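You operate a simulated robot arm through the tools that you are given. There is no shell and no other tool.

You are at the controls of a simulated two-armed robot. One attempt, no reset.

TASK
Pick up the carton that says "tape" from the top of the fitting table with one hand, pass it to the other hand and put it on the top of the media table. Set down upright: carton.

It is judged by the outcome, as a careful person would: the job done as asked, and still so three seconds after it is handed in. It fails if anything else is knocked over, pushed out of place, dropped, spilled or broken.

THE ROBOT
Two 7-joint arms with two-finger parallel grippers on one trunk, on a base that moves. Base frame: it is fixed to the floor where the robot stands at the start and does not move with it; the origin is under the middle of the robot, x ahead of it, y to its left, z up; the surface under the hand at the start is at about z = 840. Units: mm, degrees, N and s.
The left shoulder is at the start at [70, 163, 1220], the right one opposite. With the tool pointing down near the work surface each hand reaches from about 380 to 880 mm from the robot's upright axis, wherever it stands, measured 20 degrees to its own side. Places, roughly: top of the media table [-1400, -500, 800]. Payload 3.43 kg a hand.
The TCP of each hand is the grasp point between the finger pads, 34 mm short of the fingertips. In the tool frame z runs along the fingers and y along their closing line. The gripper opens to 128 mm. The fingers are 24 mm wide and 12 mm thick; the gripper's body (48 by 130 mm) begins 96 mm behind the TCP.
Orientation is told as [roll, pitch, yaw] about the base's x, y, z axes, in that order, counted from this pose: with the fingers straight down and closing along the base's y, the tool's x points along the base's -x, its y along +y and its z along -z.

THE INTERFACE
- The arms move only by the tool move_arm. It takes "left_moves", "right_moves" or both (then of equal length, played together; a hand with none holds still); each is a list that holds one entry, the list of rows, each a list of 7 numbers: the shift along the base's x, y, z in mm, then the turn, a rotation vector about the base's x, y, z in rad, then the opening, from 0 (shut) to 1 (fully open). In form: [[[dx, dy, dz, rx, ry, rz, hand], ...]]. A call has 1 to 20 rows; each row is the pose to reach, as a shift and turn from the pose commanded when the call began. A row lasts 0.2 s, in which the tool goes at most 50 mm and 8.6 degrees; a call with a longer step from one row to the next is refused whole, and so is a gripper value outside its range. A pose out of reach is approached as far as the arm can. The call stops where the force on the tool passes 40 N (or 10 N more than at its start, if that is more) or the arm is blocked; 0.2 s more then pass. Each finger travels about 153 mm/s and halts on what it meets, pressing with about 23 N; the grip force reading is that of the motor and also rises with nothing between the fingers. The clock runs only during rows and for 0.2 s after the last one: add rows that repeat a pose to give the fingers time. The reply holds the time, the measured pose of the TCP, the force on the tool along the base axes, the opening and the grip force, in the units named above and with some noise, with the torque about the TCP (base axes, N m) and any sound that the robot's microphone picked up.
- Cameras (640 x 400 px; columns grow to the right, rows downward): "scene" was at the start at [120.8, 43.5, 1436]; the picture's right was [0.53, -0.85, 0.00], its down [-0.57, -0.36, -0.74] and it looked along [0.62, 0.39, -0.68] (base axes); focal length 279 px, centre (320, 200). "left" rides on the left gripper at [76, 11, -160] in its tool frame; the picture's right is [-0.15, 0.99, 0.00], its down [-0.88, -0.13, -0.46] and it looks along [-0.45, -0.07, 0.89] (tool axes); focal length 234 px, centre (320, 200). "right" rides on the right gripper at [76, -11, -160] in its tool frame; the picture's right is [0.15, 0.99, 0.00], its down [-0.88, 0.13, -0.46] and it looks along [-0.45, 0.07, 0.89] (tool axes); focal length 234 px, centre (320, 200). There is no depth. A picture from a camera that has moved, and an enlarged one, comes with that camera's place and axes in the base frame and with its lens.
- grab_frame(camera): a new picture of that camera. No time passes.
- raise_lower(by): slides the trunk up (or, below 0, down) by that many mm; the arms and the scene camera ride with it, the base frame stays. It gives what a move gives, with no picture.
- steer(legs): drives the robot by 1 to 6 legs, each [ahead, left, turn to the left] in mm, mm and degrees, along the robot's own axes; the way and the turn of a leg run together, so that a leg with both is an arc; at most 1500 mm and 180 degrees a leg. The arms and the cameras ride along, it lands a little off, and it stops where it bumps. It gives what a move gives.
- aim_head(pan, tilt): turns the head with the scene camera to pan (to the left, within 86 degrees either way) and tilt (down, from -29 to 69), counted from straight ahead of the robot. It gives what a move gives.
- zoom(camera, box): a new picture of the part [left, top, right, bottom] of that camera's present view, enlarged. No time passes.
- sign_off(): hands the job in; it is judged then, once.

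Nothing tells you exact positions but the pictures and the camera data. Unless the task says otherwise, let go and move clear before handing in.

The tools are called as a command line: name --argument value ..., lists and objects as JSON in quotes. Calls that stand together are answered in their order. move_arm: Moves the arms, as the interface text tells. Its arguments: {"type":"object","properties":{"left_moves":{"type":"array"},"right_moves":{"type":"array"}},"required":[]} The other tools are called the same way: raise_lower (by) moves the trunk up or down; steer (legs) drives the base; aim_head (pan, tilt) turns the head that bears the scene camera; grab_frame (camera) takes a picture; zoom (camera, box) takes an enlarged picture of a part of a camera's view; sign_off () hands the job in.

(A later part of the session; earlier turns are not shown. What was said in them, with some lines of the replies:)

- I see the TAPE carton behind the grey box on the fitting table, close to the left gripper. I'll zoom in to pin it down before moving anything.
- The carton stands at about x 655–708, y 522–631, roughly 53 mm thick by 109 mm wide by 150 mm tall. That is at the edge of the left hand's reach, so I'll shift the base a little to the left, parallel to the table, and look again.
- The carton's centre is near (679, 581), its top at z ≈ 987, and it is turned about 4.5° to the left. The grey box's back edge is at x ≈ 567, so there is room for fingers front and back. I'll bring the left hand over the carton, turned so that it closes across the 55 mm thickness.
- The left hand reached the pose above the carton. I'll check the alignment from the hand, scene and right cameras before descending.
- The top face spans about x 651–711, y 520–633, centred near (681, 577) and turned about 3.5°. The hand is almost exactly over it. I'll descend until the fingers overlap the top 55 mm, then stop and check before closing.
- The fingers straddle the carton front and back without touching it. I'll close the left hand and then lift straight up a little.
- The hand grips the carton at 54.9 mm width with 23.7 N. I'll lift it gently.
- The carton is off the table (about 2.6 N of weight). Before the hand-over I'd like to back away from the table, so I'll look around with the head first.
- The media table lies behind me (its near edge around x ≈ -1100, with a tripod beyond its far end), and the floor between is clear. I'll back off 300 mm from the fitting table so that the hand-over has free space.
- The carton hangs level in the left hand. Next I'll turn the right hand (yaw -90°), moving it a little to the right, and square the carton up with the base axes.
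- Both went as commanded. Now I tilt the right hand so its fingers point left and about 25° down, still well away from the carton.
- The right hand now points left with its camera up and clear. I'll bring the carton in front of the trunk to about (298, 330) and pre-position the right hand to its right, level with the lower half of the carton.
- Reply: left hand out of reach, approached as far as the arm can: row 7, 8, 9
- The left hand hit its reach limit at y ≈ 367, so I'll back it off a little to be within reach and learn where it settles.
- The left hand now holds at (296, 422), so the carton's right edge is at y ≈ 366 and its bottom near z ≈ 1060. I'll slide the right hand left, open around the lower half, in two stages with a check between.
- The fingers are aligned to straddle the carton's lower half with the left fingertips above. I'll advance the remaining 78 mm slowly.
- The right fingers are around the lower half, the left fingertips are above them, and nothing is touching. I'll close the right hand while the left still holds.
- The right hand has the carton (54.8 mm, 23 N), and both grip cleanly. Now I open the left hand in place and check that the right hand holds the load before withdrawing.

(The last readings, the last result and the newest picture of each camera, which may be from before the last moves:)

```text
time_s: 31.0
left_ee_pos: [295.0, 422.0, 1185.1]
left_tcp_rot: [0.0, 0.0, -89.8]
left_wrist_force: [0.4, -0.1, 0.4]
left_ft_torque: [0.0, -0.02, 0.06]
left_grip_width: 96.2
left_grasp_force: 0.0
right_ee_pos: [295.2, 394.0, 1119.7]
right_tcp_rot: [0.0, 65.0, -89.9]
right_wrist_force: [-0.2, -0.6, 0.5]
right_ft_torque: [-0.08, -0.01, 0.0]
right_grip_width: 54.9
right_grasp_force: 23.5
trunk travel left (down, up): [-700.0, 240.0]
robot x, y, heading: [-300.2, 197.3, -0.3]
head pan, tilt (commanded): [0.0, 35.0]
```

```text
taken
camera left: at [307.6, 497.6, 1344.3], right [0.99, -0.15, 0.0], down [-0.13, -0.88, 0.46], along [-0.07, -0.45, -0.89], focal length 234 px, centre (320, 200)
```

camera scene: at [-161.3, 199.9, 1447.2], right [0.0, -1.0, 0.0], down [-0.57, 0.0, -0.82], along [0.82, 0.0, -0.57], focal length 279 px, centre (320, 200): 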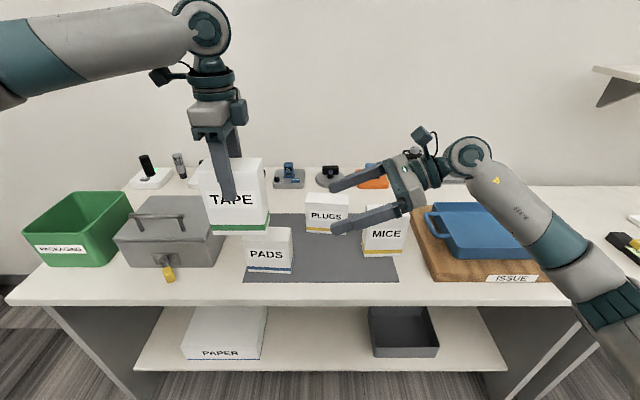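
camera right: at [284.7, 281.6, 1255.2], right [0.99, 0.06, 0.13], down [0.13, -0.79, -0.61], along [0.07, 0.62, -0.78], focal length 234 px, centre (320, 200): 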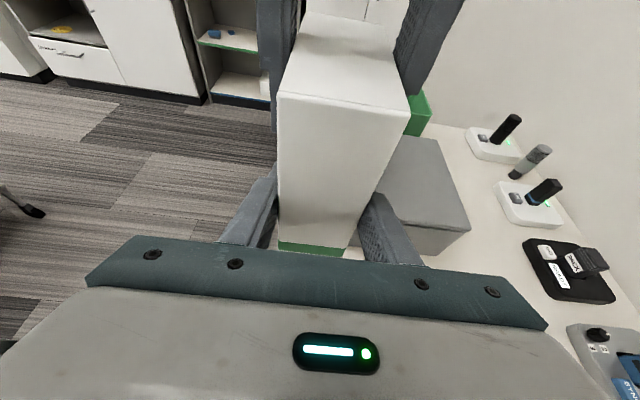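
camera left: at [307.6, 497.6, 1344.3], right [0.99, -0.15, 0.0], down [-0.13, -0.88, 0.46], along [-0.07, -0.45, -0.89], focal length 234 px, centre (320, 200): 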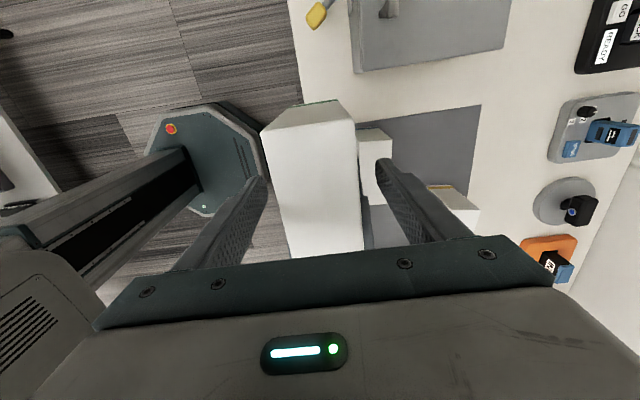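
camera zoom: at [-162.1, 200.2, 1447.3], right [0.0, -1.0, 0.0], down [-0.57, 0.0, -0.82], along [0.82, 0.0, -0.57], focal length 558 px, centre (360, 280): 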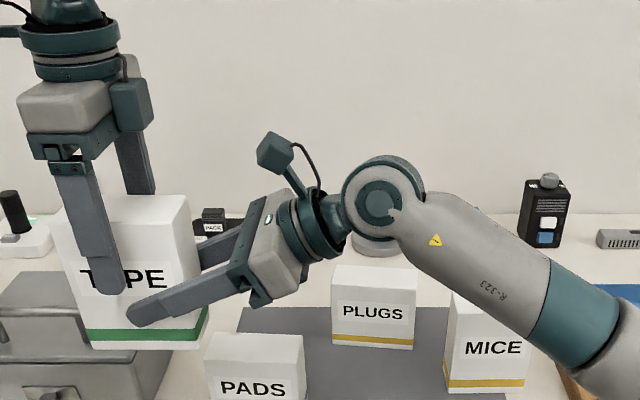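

The carton stays in the right hand. I raise the left hand straight off the top.

move_arm --left_moves '[[[0, 0, 15, 0, 0, 0, 0.75], [0, 0, 35, 0, 0, 0, 0.75], [0, 0, 60, 0, 0, 0, 0.75], [0, 0, 90, 0, 0, 0, 0.75], [0, 0, 120, 0, 0, 0, 0.75], [0, 0, 120, 0, 0, 0, 0.75]]]'

grab_frame --camera "scene"

```text
time_s: 32.4
left_ee_pos: [295.6, 423.5, 1306.6]
left_tcp_rot: [0.0, 0.1, -89.9]
left_wrist_force: [0.0, 0.0, 0.4]
left_ft_torque: [0.0, -0.02, -0.01]
left_grip_width: 96.0
left_grasp_force: 0.1
right_ee_pos: [295.8, 394.1, 1119.1]
right_tcp_rot: [0.0, 65.0, -90.1]
right_wrist_force: [-1.2, -0.2, 0.6]
right_ft_torque: [-0.08, -0.05, 0.03]
right_grip_width: 54.5
right_grasp_force: 22.5
trunk travel left (down, up): [-700.0, 240.0]
robot x, y, heading: [-299.3, 202.0, -0.3]
head pan, tilt (commanded): [0.0, 35.0]
```

```text
taken
camera scene: at [-162.3, 200.2, 1447.4], right [0.0, -1.0, 0.0], down [-0.57, 0.0, -0.82], along [0.82, 0.0, -0.57], focal length 279 px, centre (320, 200)
```

scene: 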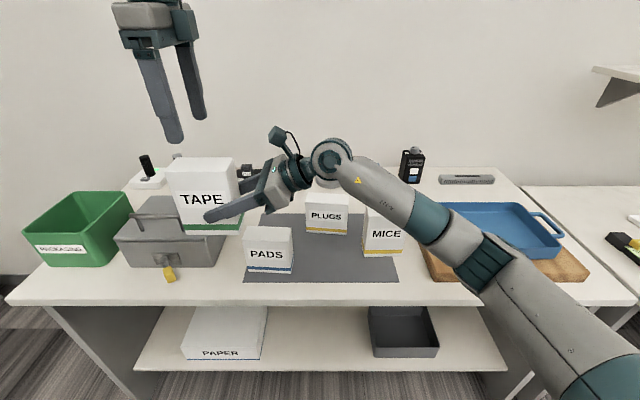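

The hand-over is done: the carton is in the right hand only and upright. I'll move the left hand aside and look around for obstacles before turning.

move_arm --left_moves '[[[0, 40, 0, 0, 0, 0, 0.75], [0, 80, 0, 0, 0, 0, 0.6], [0, 120, 0, 0, 0, 0, 0.5], [-20, 150, -20, 0, 0, 0, 0.5], [-40, 170, -40, 0, 0, 0, 0.5], [-60, 180, -60, 0, 0, 0, 0.5], [-80, 180, -80, 0, 0, 0, 0.5], [-100, 180, -80, 0, 0, 0, 0.5], [-100, 180, -80, 0, 0, 0, 0.5]]]'

aim_head --pan 86 --tilt 30

grab_frame --camera "scene"

aim_head --pan -86 --tilt 30

grab_frame --camera "scene"

```text
time_s: 34.4
left_ee_pos: [196.0, 602.4, 1224.2]
left_tcp_rot: [-0.1, 0.0, -89.8]
left_wrist_force: [0.5, -0.7, 0.1]
left_ft_torque: [0.01, 0.0, 0.01]
left_grip_width: 63.8
left_grasp_force: 0.1
right_ee_pos: [296.4, 394.2, 1119.3]
right_tcp_rot: [-0.1, 65.0, -90.0]
right_wrist_force: [-0.7, -0.8, 0.3]
right_ft_torque: [-0.09, 0.03, 0.01]
right_grip_width: 54.2
right_grasp_force: 23.0
trunk travel left (down, up): [-700.0, 240.0]
robot x, y, heading: [-303.6, 203.6, 0.2]
head pan, tilt (commanded): [0.0, 35.0]
```

```text
time_s: 36.0
left_ee_pos: [194.9, 603.7, 1224.6]
left_tcp_rot: [0.0, -0.1, -89.9]
left_wrist_force: [-0.3, -0.1, 0.5]
left_ft_torque: [-0.02, -0.04, -0.02]
left_grip_width: 64.0
left_grasp_force: 0.0
right_ee_pos: [296.2, 394.3, 1118.5]
right_tcp_rot: [0.1, 64.9, -90.0]
right_wrist_force: [0.6, 0.0, -0.6]
right_ft_torque: [-0.07, -0.01, -0.01]
right_grip_width: 55.0
right_grasp_force: 22.8
trunk travel left (down, up): [-700.0, 240.0]
robot x, y, heading: [-304.6, 199.9, 0.2]
head pan, tilt (commanded): [85.9, 30.0]
```

```text
taken
camera scene: at [-243.8, 290.3, 1455.2], right [1.0, -0.07, 0.0], down [-0.04, -0.5, -0.87], along [0.06, 0.86, -0.5], focal length 279 px, centre (320, 200)
```

scene: 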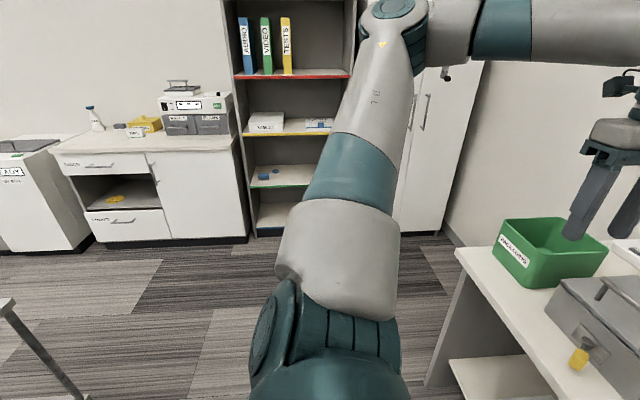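

```text
time_s: 38.6
left_ee_pos: [195.7, 602.4, 1224.9]
left_tcp_rot: [0.0, 0.0, -89.8]
left_wrist_force: [-0.7, -0.6, 0.0]
left_ft_torque: [-0.03, 0.01, 0.01]
left_grip_width: 63.8
left_grasp_force: 0.1
right_ee_pos: [296.2, 393.2, 1118.1]
right_tcp_rot: [0.0, 65.0, -90.0]
right_wrist_force: [1.3, 0.1, -0.6]
right_ft_torque: [-0.07, 0.02, 0.0]
right_grip_width: 54.8
right_grasp_force: 23.0
trunk travel left (down, up): [-700.0, 240.0]
robot x, y, heading: [-299.1, 200.5, 0.1]
head pan, tilt (commanded): [-85.9, 30.0]
```

```text
taken
camera scene: at [-243.6, 109.9, 1455.2], right [-1.0, -0.07, 0.0], down [-0.04, 0.5, -0.87], along [0.06, -0.86, -0.5], focal length 279 px, centre (320, 200)
```

scene: 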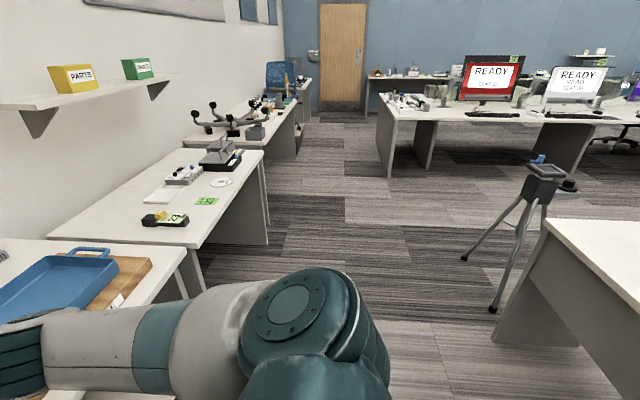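

The media table's near right corner is at about (-1116, -916), and a trolley stands well off to the left at about (-1150, 950). There is room to turn here, so I'll turn 90° to the left first and then survey the media table.

steer --legs '[[0, 0, 90]]'

aim_head --pan 80 --tilt 35

grab_frame --camera "scene"

```text
time_s: 42.8
left_ee_pos: [-698.5, 700.5, 1224.5]
left_tcp_rot: [0.0, -0.1, -0.4]
left_wrist_force: [-0.2, -0.7, -0.5]
left_ft_torque: [0.03, 0.03, 0.0]
left_grip_width: 63.8
left_grasp_force: 0.0
right_ee_pos: [-488.9, 797.8, 1118.9]
right_tcp_rot: [0.0, 65.0, -0.5]
right_wrist_force: [1.2, -0.4, 0.0]
right_ft_torque: [0.02, -0.11, -0.04]
right_grip_width: 54.8
right_grasp_force: 23.0
trunk travel left (down, up): [-700.0, 240.0]
robot x, y, heading: [-300.6, 198.5, 89.2]
head pan, tilt (commanded): [-85.9, 30.0]
```

```text
time_s: 45.4
left_ee_pos: [-698.8, 701.5, 1224.9]
left_tcp_rot: [0.0, 0.1, -0.5]
left_wrist_force: [0.2, -0.1, 0.1]
left_ft_torque: [0.05, 0.0, 0.0]
left_grip_width: 64.0
left_grasp_force: 0.1
right_ee_pos: [-488.5, 799.2, 1119.2]
right_tcp_rot: [0.0, 65.1, -0.5]
right_wrist_force: [-0.6, -0.4, -0.5]
right_ft_torque: [0.01, -0.11, 0.04]
right_grip_width: 54.8
right_grasp_force: 22.9
trunk travel left (down, up): [-700.0, 240.0]
robot x, y, heading: [-302.3, 199.4, 90.0]
head pan, tilt (commanded): [80.0, 35.0]
```

```text
taken
camera scene: at [-387.3, 266.5, 1447.4], right [0.18, 0.98, 0.0], down [0.56, -0.1, -0.82], along [-0.81, 0.15, -0.57], focal length 279 px, centre (320, 200)
```

scene: 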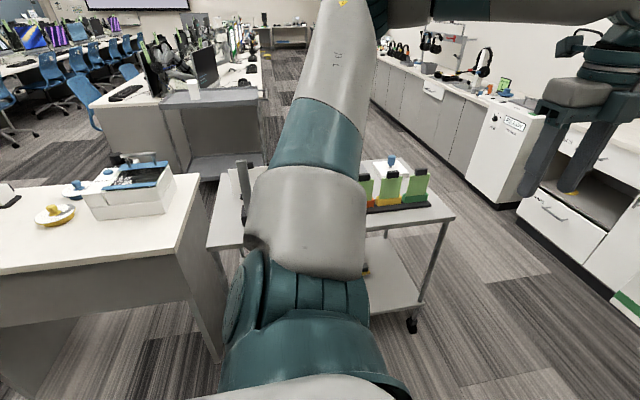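

The media table spans about x -1112 to -1610 and y -916 to -75, with a printer-like box and two small round items near its left end; the trolley is next to it. I'll turn another 90° to face it; the arms stay short of both.

steer --legs '[[0, 0, 90]]'

aim_head --pan 20 --tilt 35

grab_frame --camera "scene"

```text
time_s: 49.6
left_ee_pos: [-800.4, -196.4, 1223.6]
left_tcp_rot: [0.0, 0.0, 89.5]
left_wrist_force: [0.8, 0.3, -0.2]
left_ft_torque: [0.0, 0.03, 0.01]
left_grip_width: 64.1
left_grasp_force: 0.2
right_ee_pos: [-899.2, 13.6, 1119.4]
right_tcp_rot: [0.0, 65.0, 89.5]
right_wrist_force: [-0.3, 1.1, 0.4]
right_ft_torque: [0.08, 0.01, 0.0]
right_grip_width: 54.9
right_grasp_force: 22.8
trunk travel left (down, up): [-700.0, 240.0]
robot x, y, heading: [-299.0, 204.9, 179.4]
head pan, tilt (commanded): [80.0, 35.0]
```

```text
time_s: 50.9
left_ee_pos: [-801.1, -197.1, 1224.6]
left_tcp_rot: [-0.1, -0.1, 89.5]
left_wrist_force: [-0.1, 0.4, 0.1]
left_ft_torque: [0.01, 0.02, -0.01]
left_grip_width: 64.0
left_grasp_force: 0.0
right_ee_pos: [-899.5, 12.9, 1119.1]
right_tcp_rot: [0.0, 65.0, 89.5]
right_wrist_force: [0.2, 0.6, 0.4]
right_ft_torque: [0.1, -0.02, -0.02]
right_grip_width: 54.7
right_grasp_force: 22.8
trunk travel left (down, up): [-700.0, 240.0]
robot x, y, heading: [-300.8, 198.2, 179.4]
head pan, tilt (commanded): [20.0, 35.0]
```

```text
taken
camera scene: at [-434.5, 170.4, 1447.3], right [-0.34, 0.94, 0.0], down [0.54, 0.19, -0.82], along [-0.77, -0.27, -0.57], focal length 279 px, centre (320, 200)
```

scene: 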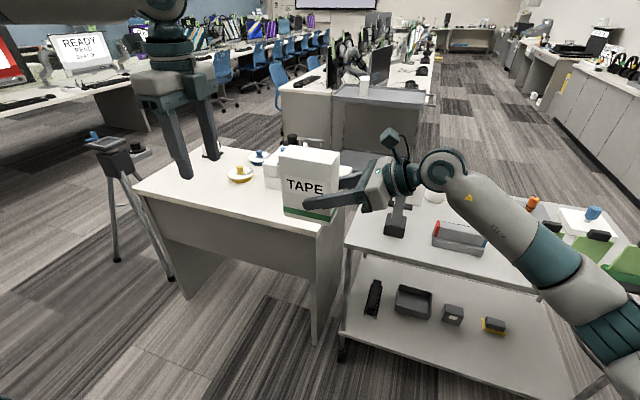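

The carton is still held upright. I'll slide the base 550 mm to its left (toward base -y) to stand in front of the media table, keeping well back from it.

steer --legs '[[0, 550, 0]]'

aim_head --pan 0 --tilt 35

grab_frame --camera "scene"

grab_frame --camera "left"

grab_frame --camera "right"

```text
time_s: 54.0
left_ee_pos: [-804.8, -748.1, 1225.2]
left_tcp_rot: [0.1, 0.1, 89.5]
left_wrist_force: [-0.2, 0.0, -0.2]
left_ft_torque: [-0.05, 0.02, 0.03]
left_grip_width: 63.9
left_grasp_force: 0.0
right_ee_pos: [-905.2, -538.3, 1117.7]
right_tcp_rot: [0.0, 65.0, 89.5]
right_wrist_force: [0.0, -0.1, -0.3]
right_ft_torque: [0.11, 0.01, 0.03]
right_grip_width: 54.8
right_grasp_force: 23.3
trunk travel left (down, up): [-700.0, 240.0]
robot x, y, heading: [-306.8, -352.4, 179.6]
head pan, tilt (commanded): [20.0, 35.0]
```

```text
time_s: 54.9
left_ee_pos: [-805.6, -748.2, 1225.2]
left_tcp_rot: [0.1, 0.0, 89.5]
left_wrist_force: [-0.7, -0.3, -0.1]
left_ft_torque: [-0.02, 0.03, 0.02]
left_grip_width: 64.1
left_grasp_force: 0.0
right_ee_pos: [-904.2, -538.5, 1118.8]
right_tcp_rot: [0.0, 65.0, 89.5]
right_wrist_force: [0.2, -0.1, -0.4]
right_ft_torque: [0.08, 0.02, 0.02]
right_grip_width: 54.9
right_grasp_force: 22.5
trunk travel left (down, up): [-700.0, 240.0]
robot x, y, heading: [-303.8, -353.5, 179.6]
head pan, tilt (commanded): [0.0, 35.0]
```

```text
taken
camera scene: at [-444.1, -351.1, 1447.3], right [0.01, 1.0, 0.0], down [0.57, 0.0, -0.82], along [-0.82, 0.01, -0.57], focal length 279 px, centre (320, 200)
```

scene: 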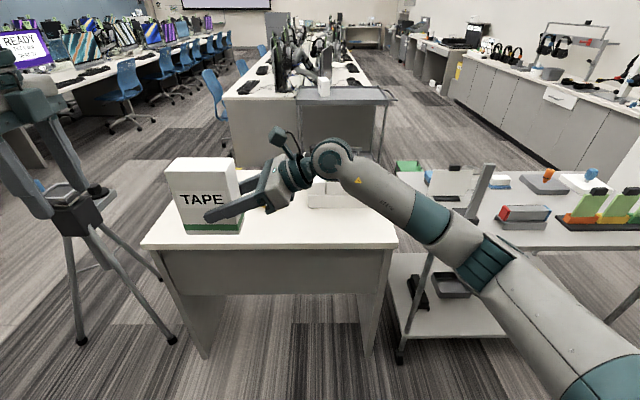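

```text
taken
camera left: at [-816.9, -825.0, 1384.4], right [-0.99, 0.15, 0.0], down [0.14, 0.88, 0.46], along [0.07, 0.45, -0.89], focal length 234 px, centre (320, 200)
```

left: 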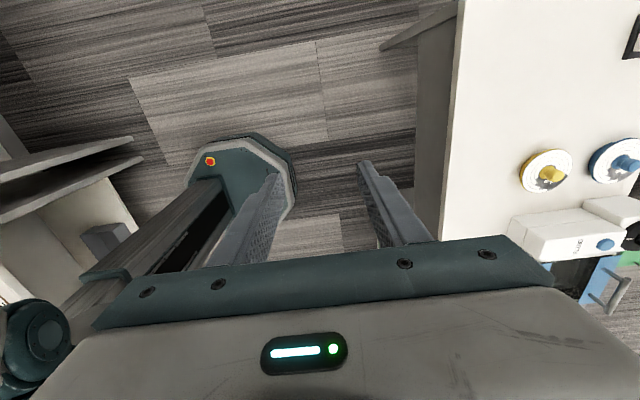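

```text
taken
camera right: at [-891.0, -425.5, 1254.9], right [-0.99, -0.05, 0.13], down [-0.12, 0.79, -0.6], along [-0.07, -0.62, -0.79], focal length 234 px, centre (320, 200)
```

right: 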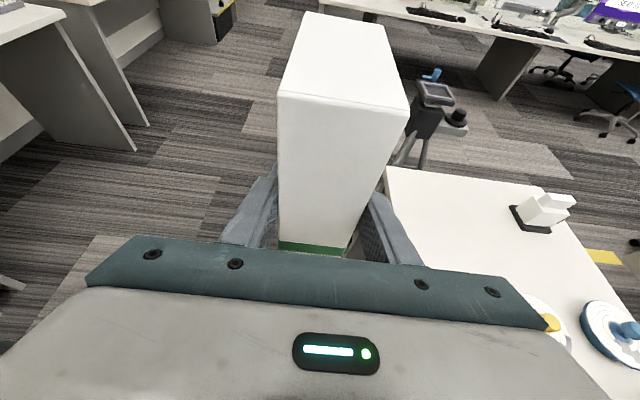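

The table's near strip between y ≈ -620 and -900 is clear; the yellow disc is near (-1365, -533) and a small device is near (-1480, -798). I'll aim the carton at about (-1205, -720). First I raise the left hand out of the way.

move_arm --left_moves '[[[10, -10, 20, 0, 0, 0, 0.5], [25, -20, 40, 0, 0, 0, 0.5], [40, -30, 60, 0, 0, 0, 0.5], [50, -40, 80, 0, 0, 0, 0.5], [65, -50, 100, 0, 0, 0, 0.5], [80, -60, 120, 0, 0, 0, 0.5], [80, -60, 120, 0, 0, 0, 0.5]]]'

zoom --camera "scene" --box '[130, 120, 430, 320]'

```text
time_s: 56.5
left_ee_pos: [-726.8, -809.4, 1344.5]
left_tcp_rot: [-0.2, 0.0, 89.5]
left_wrist_force: [-0.1, 0.3, 0.5]
left_ft_torque: [0.02, 0.02, 0.01]
left_grip_width: 64.0
left_grasp_force: 0.1
right_ee_pos: [-903.6, -539.0, 1119.4]
right_tcp_rot: [-0.1, 65.0, 89.3]
right_wrist_force: [-1.1, 0.5, -0.1]
right_ft_torque: [0.04, -0.01, 0.01]
right_grip_width: 54.9
right_grasp_force: 22.5
trunk travel left (down, up): [-700.0, 240.0]
robot x, y, heading: [-304.8, -353.0, 179.6]
head pan, tilt (commanded): [0.0, 35.0]
```

```text
2.00 times, centred on (280, 220) of scene
camera zoom: at [-444.8, -351.0, 1447.3], right [0.01, 1.0, 0.0], down [0.57, 0.0, -0.82], along [-0.82, 0.01, -0.57], focal length 558 px, centre (400, 160)
```

zoom: 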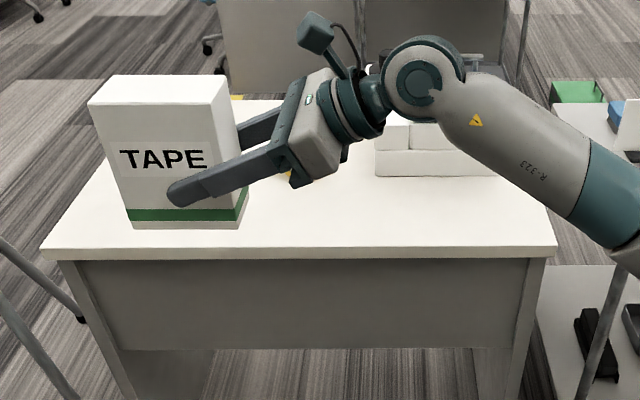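

The carton is upright with its bottom still about 260 mm above the table top. I drive ahead 300 mm and left 155 mm at this height to put it over the clear spot.

steer --legs '[[0, 155, 0], [300, 0, 0]]'

aim_head --pan 10 --tilt 45

grab_frame --camera "scene"

grab_frame --camera "right"

grab_frame --camera "left"

```text
time_s: 59.5
left_ee_pos: [-1027.1, -960.6, 1344.6]
left_tcp_rot: [0.0, 0.1, 89.6]
left_wrist_force: [0.4, -0.2, -0.1]
left_ft_torque: [0.02, -0.01, 0.04]
left_grip_width: 64.3
left_grasp_force: 0.0
right_ee_pos: [-1204.6, -690.9, 1118.8]
right_tcp_rot: [0.0, 65.0, 89.6]
right_wrist_force: [-0.2, 0.3, -2.9]
right_ft_torque: [0.09, 0.05, -0.01]
right_grip_width: 54.5
right_grasp_force: 22.8
trunk travel left (down, up): [-700.0, 240.0]
robot x, y, heading: [-607.2, -503.8, 179.6]
head pan, tilt (commanded): [0.0, 35.0]
```

```text
time_s: 60.2
left_ee_pos: [-1029.0, -961.2, 1345.2]
left_tcp_rot: [0.0, 0.0, 89.6]
left_wrist_force: [-0.6, 0.2, 0.7]
left_ft_torque: [-0.03, 0.01, -0.04]
left_grip_width: 64.0
left_grasp_force: 0.0
right_ee_pos: [-1205.6, -691.4, 1118.7]
right_tcp_rot: [-0.1, 65.1, 89.5]
right_wrist_force: [-0.5, 0.0, -3.4]
right_ft_torque: [0.1, 0.0, 0.03]
right_grip_width: 55.0
right_grasp_force: 23.6
trunk travel left (down, up): [-700.0, 240.0]
robot x, y, heading: [-605.4, -503.0, 179.6]
head pan, tilt (commanded): [10.0, 45.0]
```

```text
taken
camera scene: at [-738.8, -517.3, 1432.5], right [-0.17, 0.99, 0.0], down [0.7, 0.12, -0.71], along [-0.7, -0.12, -0.71], focal length 279 px, centre (320, 200)
```

scene: 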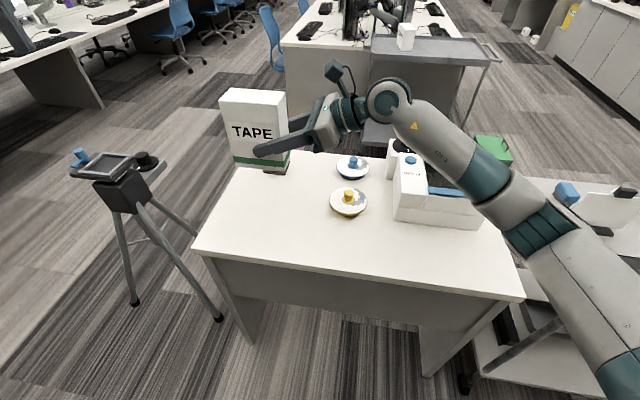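

```text
taken
camera right: at [-1193.3, -578.3, 1254.5], right [-0.99, -0.05, 0.13], down [-0.12, 0.79, -0.6], along [-0.07, -0.62, -0.79], focal length 234 px, centre (320, 200)
```

right: 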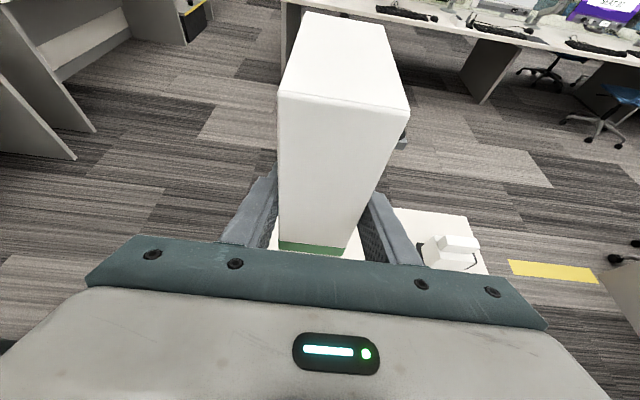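

```text
taken
camera left: at [-1039.1, -1037.6, 1504.0], right [-0.99, 0.15, 0.0], down [0.14, 0.88, 0.46], along [0.07, 0.45, -0.89], focal length 234 px, centre (320, 200)
```

left: 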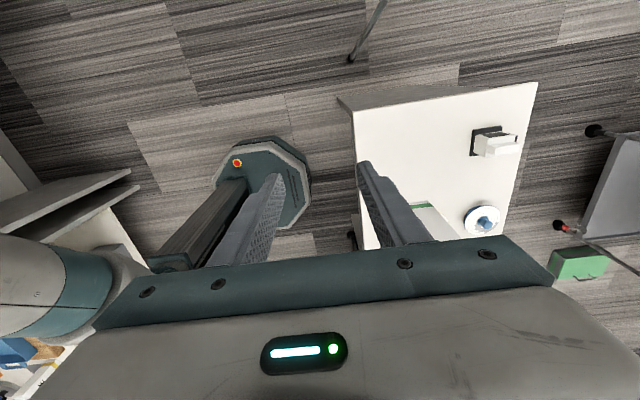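

The carton is over the clear near-left area of the media table, about 260 mm above it. I'll lower the trunk in stages, starting with 150 mm.

raise_lower --by -150

grab_frame --camera "scene"

grab_frame --camera "left"

```text
time_s: 62.0
left_ee_pos: [-1027.4, -961.3, 1195.4]
left_tcp_rot: [0.0, 0.1, 89.6]
left_wrist_force: [0.3, -0.4, -0.2]
left_ft_torque: [0.02, 0.0, 0.02]
left_grip_width: 63.9
left_grasp_force: 0.0
right_ee_pos: [-1204.8, -691.1, 969.1]
right_tcp_rot: [0.0, 65.0, 89.6]
right_wrist_force: [-0.2, 0.7, -4.4]
right_ft_torque: [0.1, 0.03, -0.03]
right_grip_width: 54.8
right_grasp_force: 23.1
trunk travel left (down, up): [-550.0, 390.0]
robot x, y, heading: [-605.7, -506.9, 179.8]
head pan, tilt (commanded): [10.0, 45.0]
```

```text
taken
camera scene: at [-737.8, -517.2, 1282.6], right [-0.17, 0.99, 0.0], down [0.7, 0.12, -0.71], along [-0.7, -0.12, -0.71], focal length 279 px, centre (320, 200)
```

scene: 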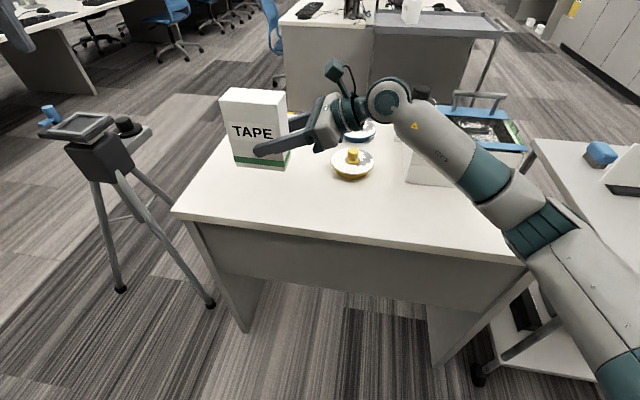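

```text
taken
camera left: at [-1038.0, -1037.4, 1354.5], right [-0.99, 0.15, 0.0], down [0.14, 0.88, 0.46], along [0.07, 0.45, -0.89], focal length 234 px, centre (320, 200)
```

left: 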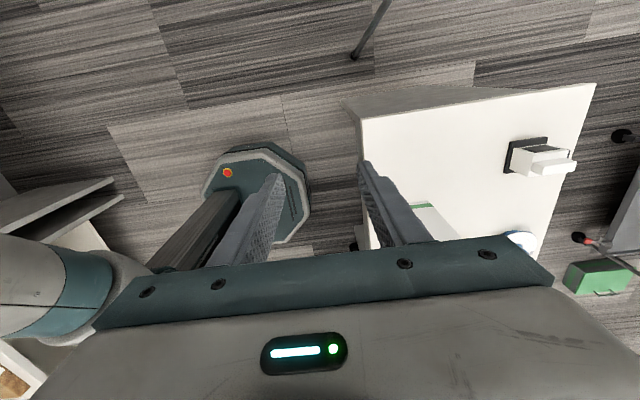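

All clear so far. I lower another 80 mm, which should leave the carton's bottom about 25–30 mm above the surface.

raise_lower --by -80

aim_head --pan 25 --tilt 40

grab_frame --camera "scene"

zoom --camera "scene" --box '[260, 80, 500, 230]'

```text
time_s: 63.2
left_ee_pos: [-1027.6, -961.4, 1114.0]
left_tcp_rot: [0.0, 0.0, 89.7]
left_wrist_force: [-1.5, 0.9, -0.2]
left_ft_torque: [-0.04, 0.03, -0.04]
left_grip_width: 64.0
left_grasp_force: 0.0
right_ee_pos: [-1205.2, -691.3, 889.2]
right_tcp_rot: [0.1, 65.0, 89.6]
right_wrist_force: [0.2, -0.2, -3.0]
right_ft_torque: [0.12, 0.0, -0.01]
right_grip_width: 54.7
right_grasp_force: 22.6
trunk travel left (down, up): [-470.0, 470.0]
robot x, y, heading: [-609.1, -500.7, 179.7]
head pan, tilt (commanded): [10.0, 45.0]
```

```text
time_s: 63.9
left_ee_pos: [-1027.3, -961.2, 1114.3]
left_tcp_rot: [0.0, 0.0, 89.6]
left_wrist_force: [-0.3, -0.7, 0.2]
left_ft_torque: [0.02, -0.02, 0.0]
left_grip_width: 63.9
left_grasp_force: 0.1
right_ee_pos: [-1205.3, -691.6, 888.3]
right_tcp_rot: [0.0, 65.0, 89.6]
right_wrist_force: [0.4, -0.8, -3.8]
right_ft_torque: [0.09, -0.01, 0.01]
right_grip_width: 54.6
right_grasp_force: 22.9
trunk travel left (down, up): [-470.0, 470.0]
robot x, y, heading: [-607.1, -501.6, 179.4]
head pan, tilt (commanded): [25.0, 40.0]
```

```text
taken
camera scene: at [-735.1, -539.0, 1209.8], right [-0.42, 0.91, 0.0], down [0.59, 0.27, -0.77], along [-0.7, -0.32, -0.64], focal length 279 px, centre (320, 200)
```

scene: 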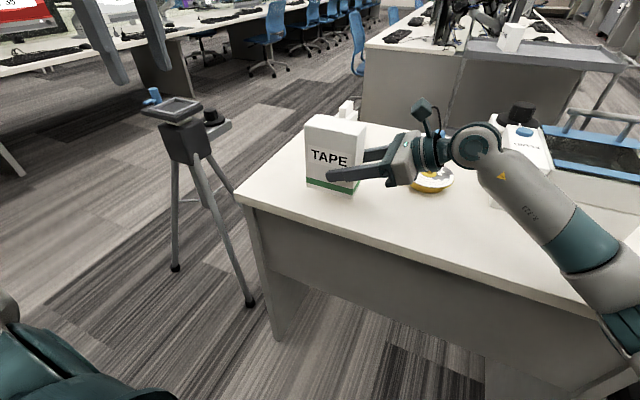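

```text
2.67 times, centred on (380, 155) of scene
camera zoom: at [-735.1, -539.0, 1209.8], right [-0.42, 0.91, 0.0], down [0.59, 0.27, -0.77], along [-0.7, -0.32, -0.64], focal length 745 px, centre (160, 320)
```

zoom: 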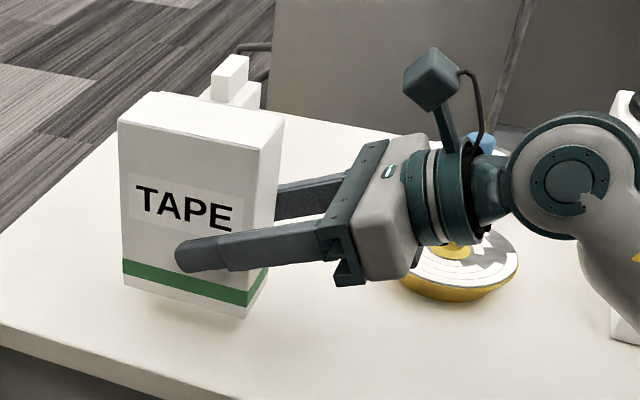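

The carton's bottom appears about 28–34 mm above the table top, over a clear patch. I lower it gently with the arm, 22 mm first.

move_arm --right_moves '[[[0, 0, -6, 0, 0, 0, 0], [0, 0, -12, 0, 0, 0, 0], [0, 0, -18, 0, 0, 0, 0], [0, 0, -22, 0, 0, 0, 0], [0, 0, -22, 0, 0, 0, 0]]]'

zoom --camera "scene" --box '[260, 80, 500, 230]'

```text
time_s: 65.1
left_ee_pos: [-1027.9, -960.5, 1113.8]
left_tcp_rot: [-0.1, 0.0, 89.6]
left_wrist_force: [-0.5, -0.5, -0.1]
left_ft_torque: [-0.01, -0.02, 0.0]
left_grip_width: 64.0
left_grasp_force: 0.1
right_ee_pos: [-1204.3, -690.5, 867.5]
right_tcp_rot: [0.0, 65.0, 89.6]
right_wrist_force: [-0.7, 0.4, -3.5]
right_ft_torque: [0.12, -0.02, -0.04]
right_grip_width: 54.7
right_grasp_force: 23.3
trunk travel left (down, up): [-470.0, 470.0]
robot x, y, heading: [-609.0, -504.5, 179.5]
head pan, tilt (commanded): [25.0, 40.0]
```

```text
2.67 times, centred on (380, 155) of scene
camera zoom: at [-735.1, -539.1, 1209.8], right [-0.42, 0.91, 0.0], down [0.58, 0.27, -0.77], along [-0.7, -0.32, -0.64], focal length 745 px, centre (160, 320)
```

zoom: 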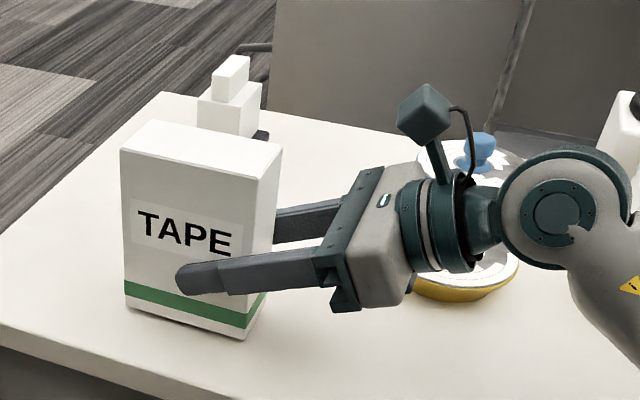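

Still free (−3.5 N). I go down in small steps and watch the force for contact.

move_arm --right_moves '[[[0, 0, -2, 0, 0, 0, 0], [0, 0, -4, 0, 0, 0, 0], [0, 0, -4, 0, 0, 0, 0]]]'

```text
time_s: 65.9
left_ee_pos: [-1026.9, -960.5, 1113.7]
left_tcp_rot: [0.0, 0.0, 89.6]
left_wrist_force: [0.2, -0.7, -0.8]
left_ft_torque: [0.01, -0.02, 0.01]
left_grip_width: 64.0
left_grasp_force: 0.0
right_ee_pos: [-1204.7, -690.5, 863.2]
right_tcp_rot: [0.0, 65.0, 89.6]
right_wrist_force: [0.6, -0.4, -3.0]
right_ft_torque: [0.04, -0.03, 0.02]
right_grip_width: 55.0
right_grasp_force: 23.2
trunk travel left (down, up): [-470.0, 470.0]
robot x, y, heading: [-603.7, -501.3, 179.2]
head pan, tilt (commanded): [25.0, 40.0]
```

move_arm --right_moves '[[[0, 0, -1.5, 0, 0, 0, 0], [0, 0, -3, 0, 0, 0, 0], [0, 0, -3, 0, 0, 0, 0]]]'

zoom --camera "scene" --box '[290, 100, 410, 220]'

```text
time_s: 66.7
left_ee_pos: [-1026.2, -960.9, 1115.0]
left_tcp_rot: [0.0, 0.0, 89.6]
left_wrist_force: [0.2, 0.1, 1.0]
left_ft_torque: [0.02, 0.01, 0.01]
left_grip_width: 64.1
left_grasp_force: 0.1
right_ee_pos: [-1205.2, -690.9, 860.1]
right_tcp_rot: [0.3, 65.1, 89.8]
right_wrist_force: [-3.0, 0.4, 8.1]
right_ft_torque: [0.31, -0.13, 0.07]
right_grip_width: 54.8
right_grasp_force: 23.0
trunk travel left (down, up): [-470.0, 470.0]
robot x, y, heading: [-612.3, -501.7, 179.5]
head pan, tilt (commanded): [25.0, 40.0]
```

```text
3.33 times, centred on (350, 160) of scene
camera zoom: at [-734.4, -538.8, 1210.0], right [-0.42, 0.91, 0.0], down [0.58, 0.27, -0.77], along [-0.7, -0.32, -0.64], focal length 931 px, centre (220, 333)
```

zoom: 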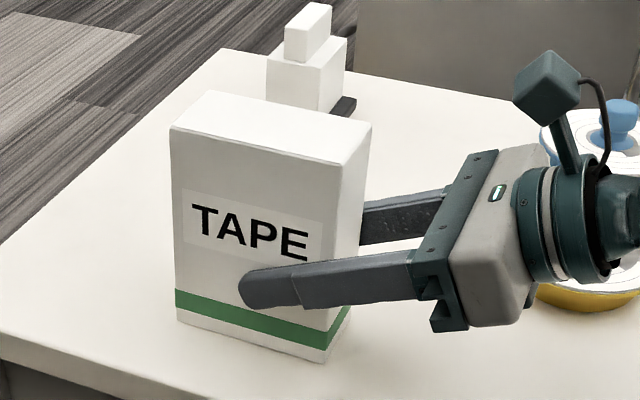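

Contact: the force went from −3 N to +8 N, so the carton stands on the table. I open the right hand in place.

move_arm --right_moves '[[[0, 0, 0.5, 0, 0, 0, 0.44], [0, 0, 0.5, 0, 0, 0, 0.5], [0, 0, 0.5, 0, 0, 0, 0.7], [0, 0, 0.5, 0, 0, 0, 0.85], [0, 0, 0.5, 0, 0, 0, 0.85]]]'

zoom --camera "scene" --box '[290, 100, 450, 220]'

grab_frame --camera "right"

```text
time_s: 67.9
left_ee_pos: [-1027.7, -961.2, 1114.8]
left_tcp_rot: [-0.1, 0.0, 89.7]
left_wrist_force: [-0.1, 0.3, -0.1]
left_ft_torque: [0.0, 0.01, -0.02]
left_grip_width: 64.0
left_grasp_force: 0.0
right_ee_pos: [-1203.9, -691.3, 860.0]
right_tcp_rot: [0.0, 65.1, 89.6]
right_wrist_force: [0.2, 0.2, 0.2]
right_ft_torque: [-0.03, -0.02, -0.01]
right_grip_width: 108.7
right_grasp_force: 0.0
trunk travel left (down, up): [-470.0, 470.0]
robot x, y, heading: [-606.8, -502.2, 179.6]
head pan, tilt (commanded): [25.0, 40.0]
```

```text
3.33 times, centred on (370, 160) of scene
camera zoom: at [-734.8, -539.0, 1209.8], right [-0.42, 0.91, 0.0], down [0.58, 0.27, -0.77], along [-0.7, -0.32, -0.64], focal length 931 px, centre (153, 333)
```

zoom: 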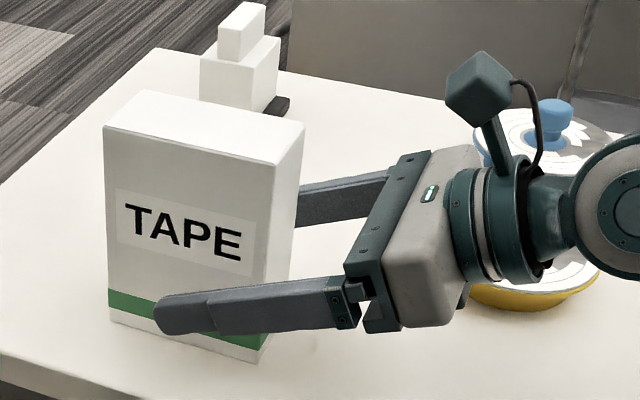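

```text
taken
camera right: at [-1192.2, -578.3, 996.7], right [-0.99, -0.05, 0.13], down [-0.12, 0.79, -0.61], along [-0.07, -0.62, -0.79], focal length 234 px, centre (320, 200)
```

right: 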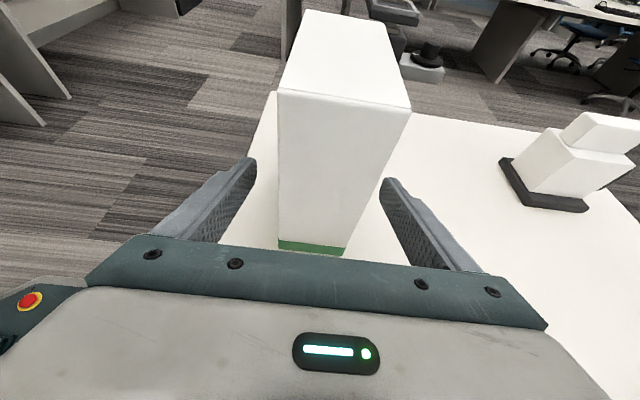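

The carton stands upright and free between the open fingers. I withdraw the right hand backwards along its finger axis, away from the carton and upward, then lift it.

move_arm --right_moves '[[[0, 9, 4.2, 0, 0, 0, 0.85], [0, 22, 10, 0, 0, 0, 0.85], [0, 38, 17.5, 0, 0, 0, 0.85], [0, 56, 26, 0, 0, 0, 0.85], [0, 75, 35, 0, 0, 0, 0.85], [0, 95, 44, 0, 0, 0, 0.85], [0, 115, 53, 0, 0, 0, 0.85], [0, 130, 65, 0, 0, 0, 0.85], [0, 136, 90, 0, 0, 0, 0.85], [0, 136, 120, 0, 0, 0, 0.85], [0, 136, 150, 0, 0, 0, 0.85], [0, 136, 150, 0, 0, 0, 0.85]]]'

grab_frame --camera "scene"

zoom --camera "scene" --box '[250, 90, 450, 230]'

grab_frame --camera "right"

```text
time_s: 70.5
left_ee_pos: [-1027.1, -961.2, 1114.9]
left_tcp_rot: [-0.1, 0.0, 89.6]
left_wrist_force: [0.9, 0.4, 0.0]
left_ft_torque: [0.01, -0.01, -0.01]
left_grip_width: 63.8
left_grasp_force: 0.2
right_ee_pos: [-1204.4, -554.1, 1010.4]
right_tcp_rot: [0.1, 65.0, 89.5]
right_wrist_force: [0.0, 0.2, -0.4]
right_ft_torque: [0.0, 0.02, 0.0]
right_grip_width: 108.8
right_grasp_force: 0.1
trunk travel left (down, up): [-470.0, 470.0]
robot x, y, heading: [-608.0, -503.9, 179.8]
head pan, tilt (commanded): [25.0, 40.0]
```

```text
taken
camera scene: at [-735.1, -538.7, 1209.8], right [-0.42, 0.91, 0.0], down [0.58, 0.27, -0.77], along [-0.7, -0.32, -0.64], focal length 279 px, centre (320, 200)
```

scene: 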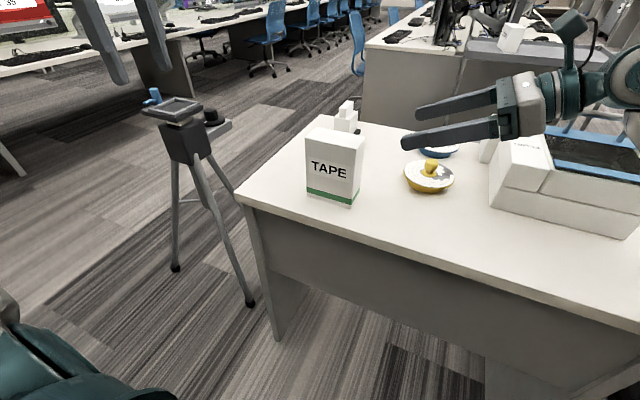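

```text
2.86 times, centred on (350, 160) of scene
camera zoom: at [-735.1, -538.7, 1209.8], right [-0.42, 0.91, 0.0], down [0.58, 0.27, -0.77], along [-0.7, -0.32, -0.64], focal length 798 px, centre (234, 314)
```

zoom: 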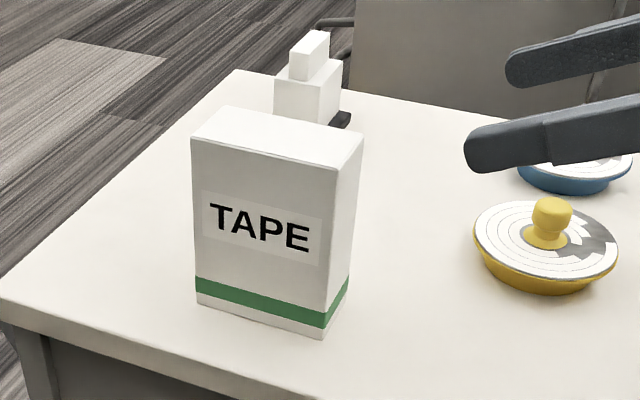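

```text
taken
camera right: at [-1192.5, -441.4, 1146.4], right [-0.99, -0.05, 0.13], down [-0.12, 0.79, -0.61], along [-0.07, -0.62, -0.79], focal length 234 px, centre (320, 200)
```

right: 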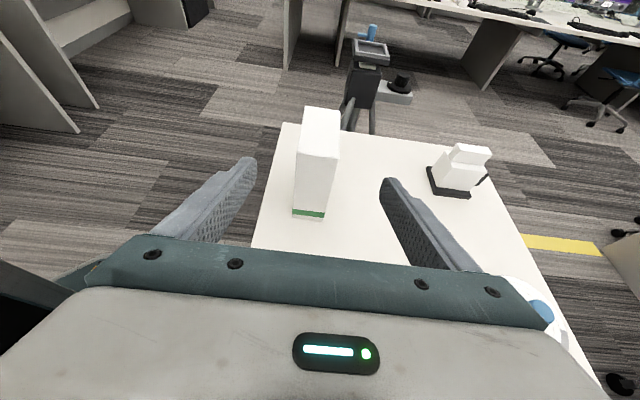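

The carton stands upright on the media table at about (-1205, -718). Both hands are clear of it, and the other items on the table haven't moved. I'm handing in.

sign_off

```text
The job is handed in.
```

The TAPE carton is now on top of the media table, standing upright about 60 mm in from the front edge. The left hand picked it up from the fitting table and passed it to the right hand, which set it down.

Both hands have let go and moved clear. In the pictures I took along the way, nothing else on either table was knocked or moved. I did not go back for a last look at the fitting table after driving away from it.
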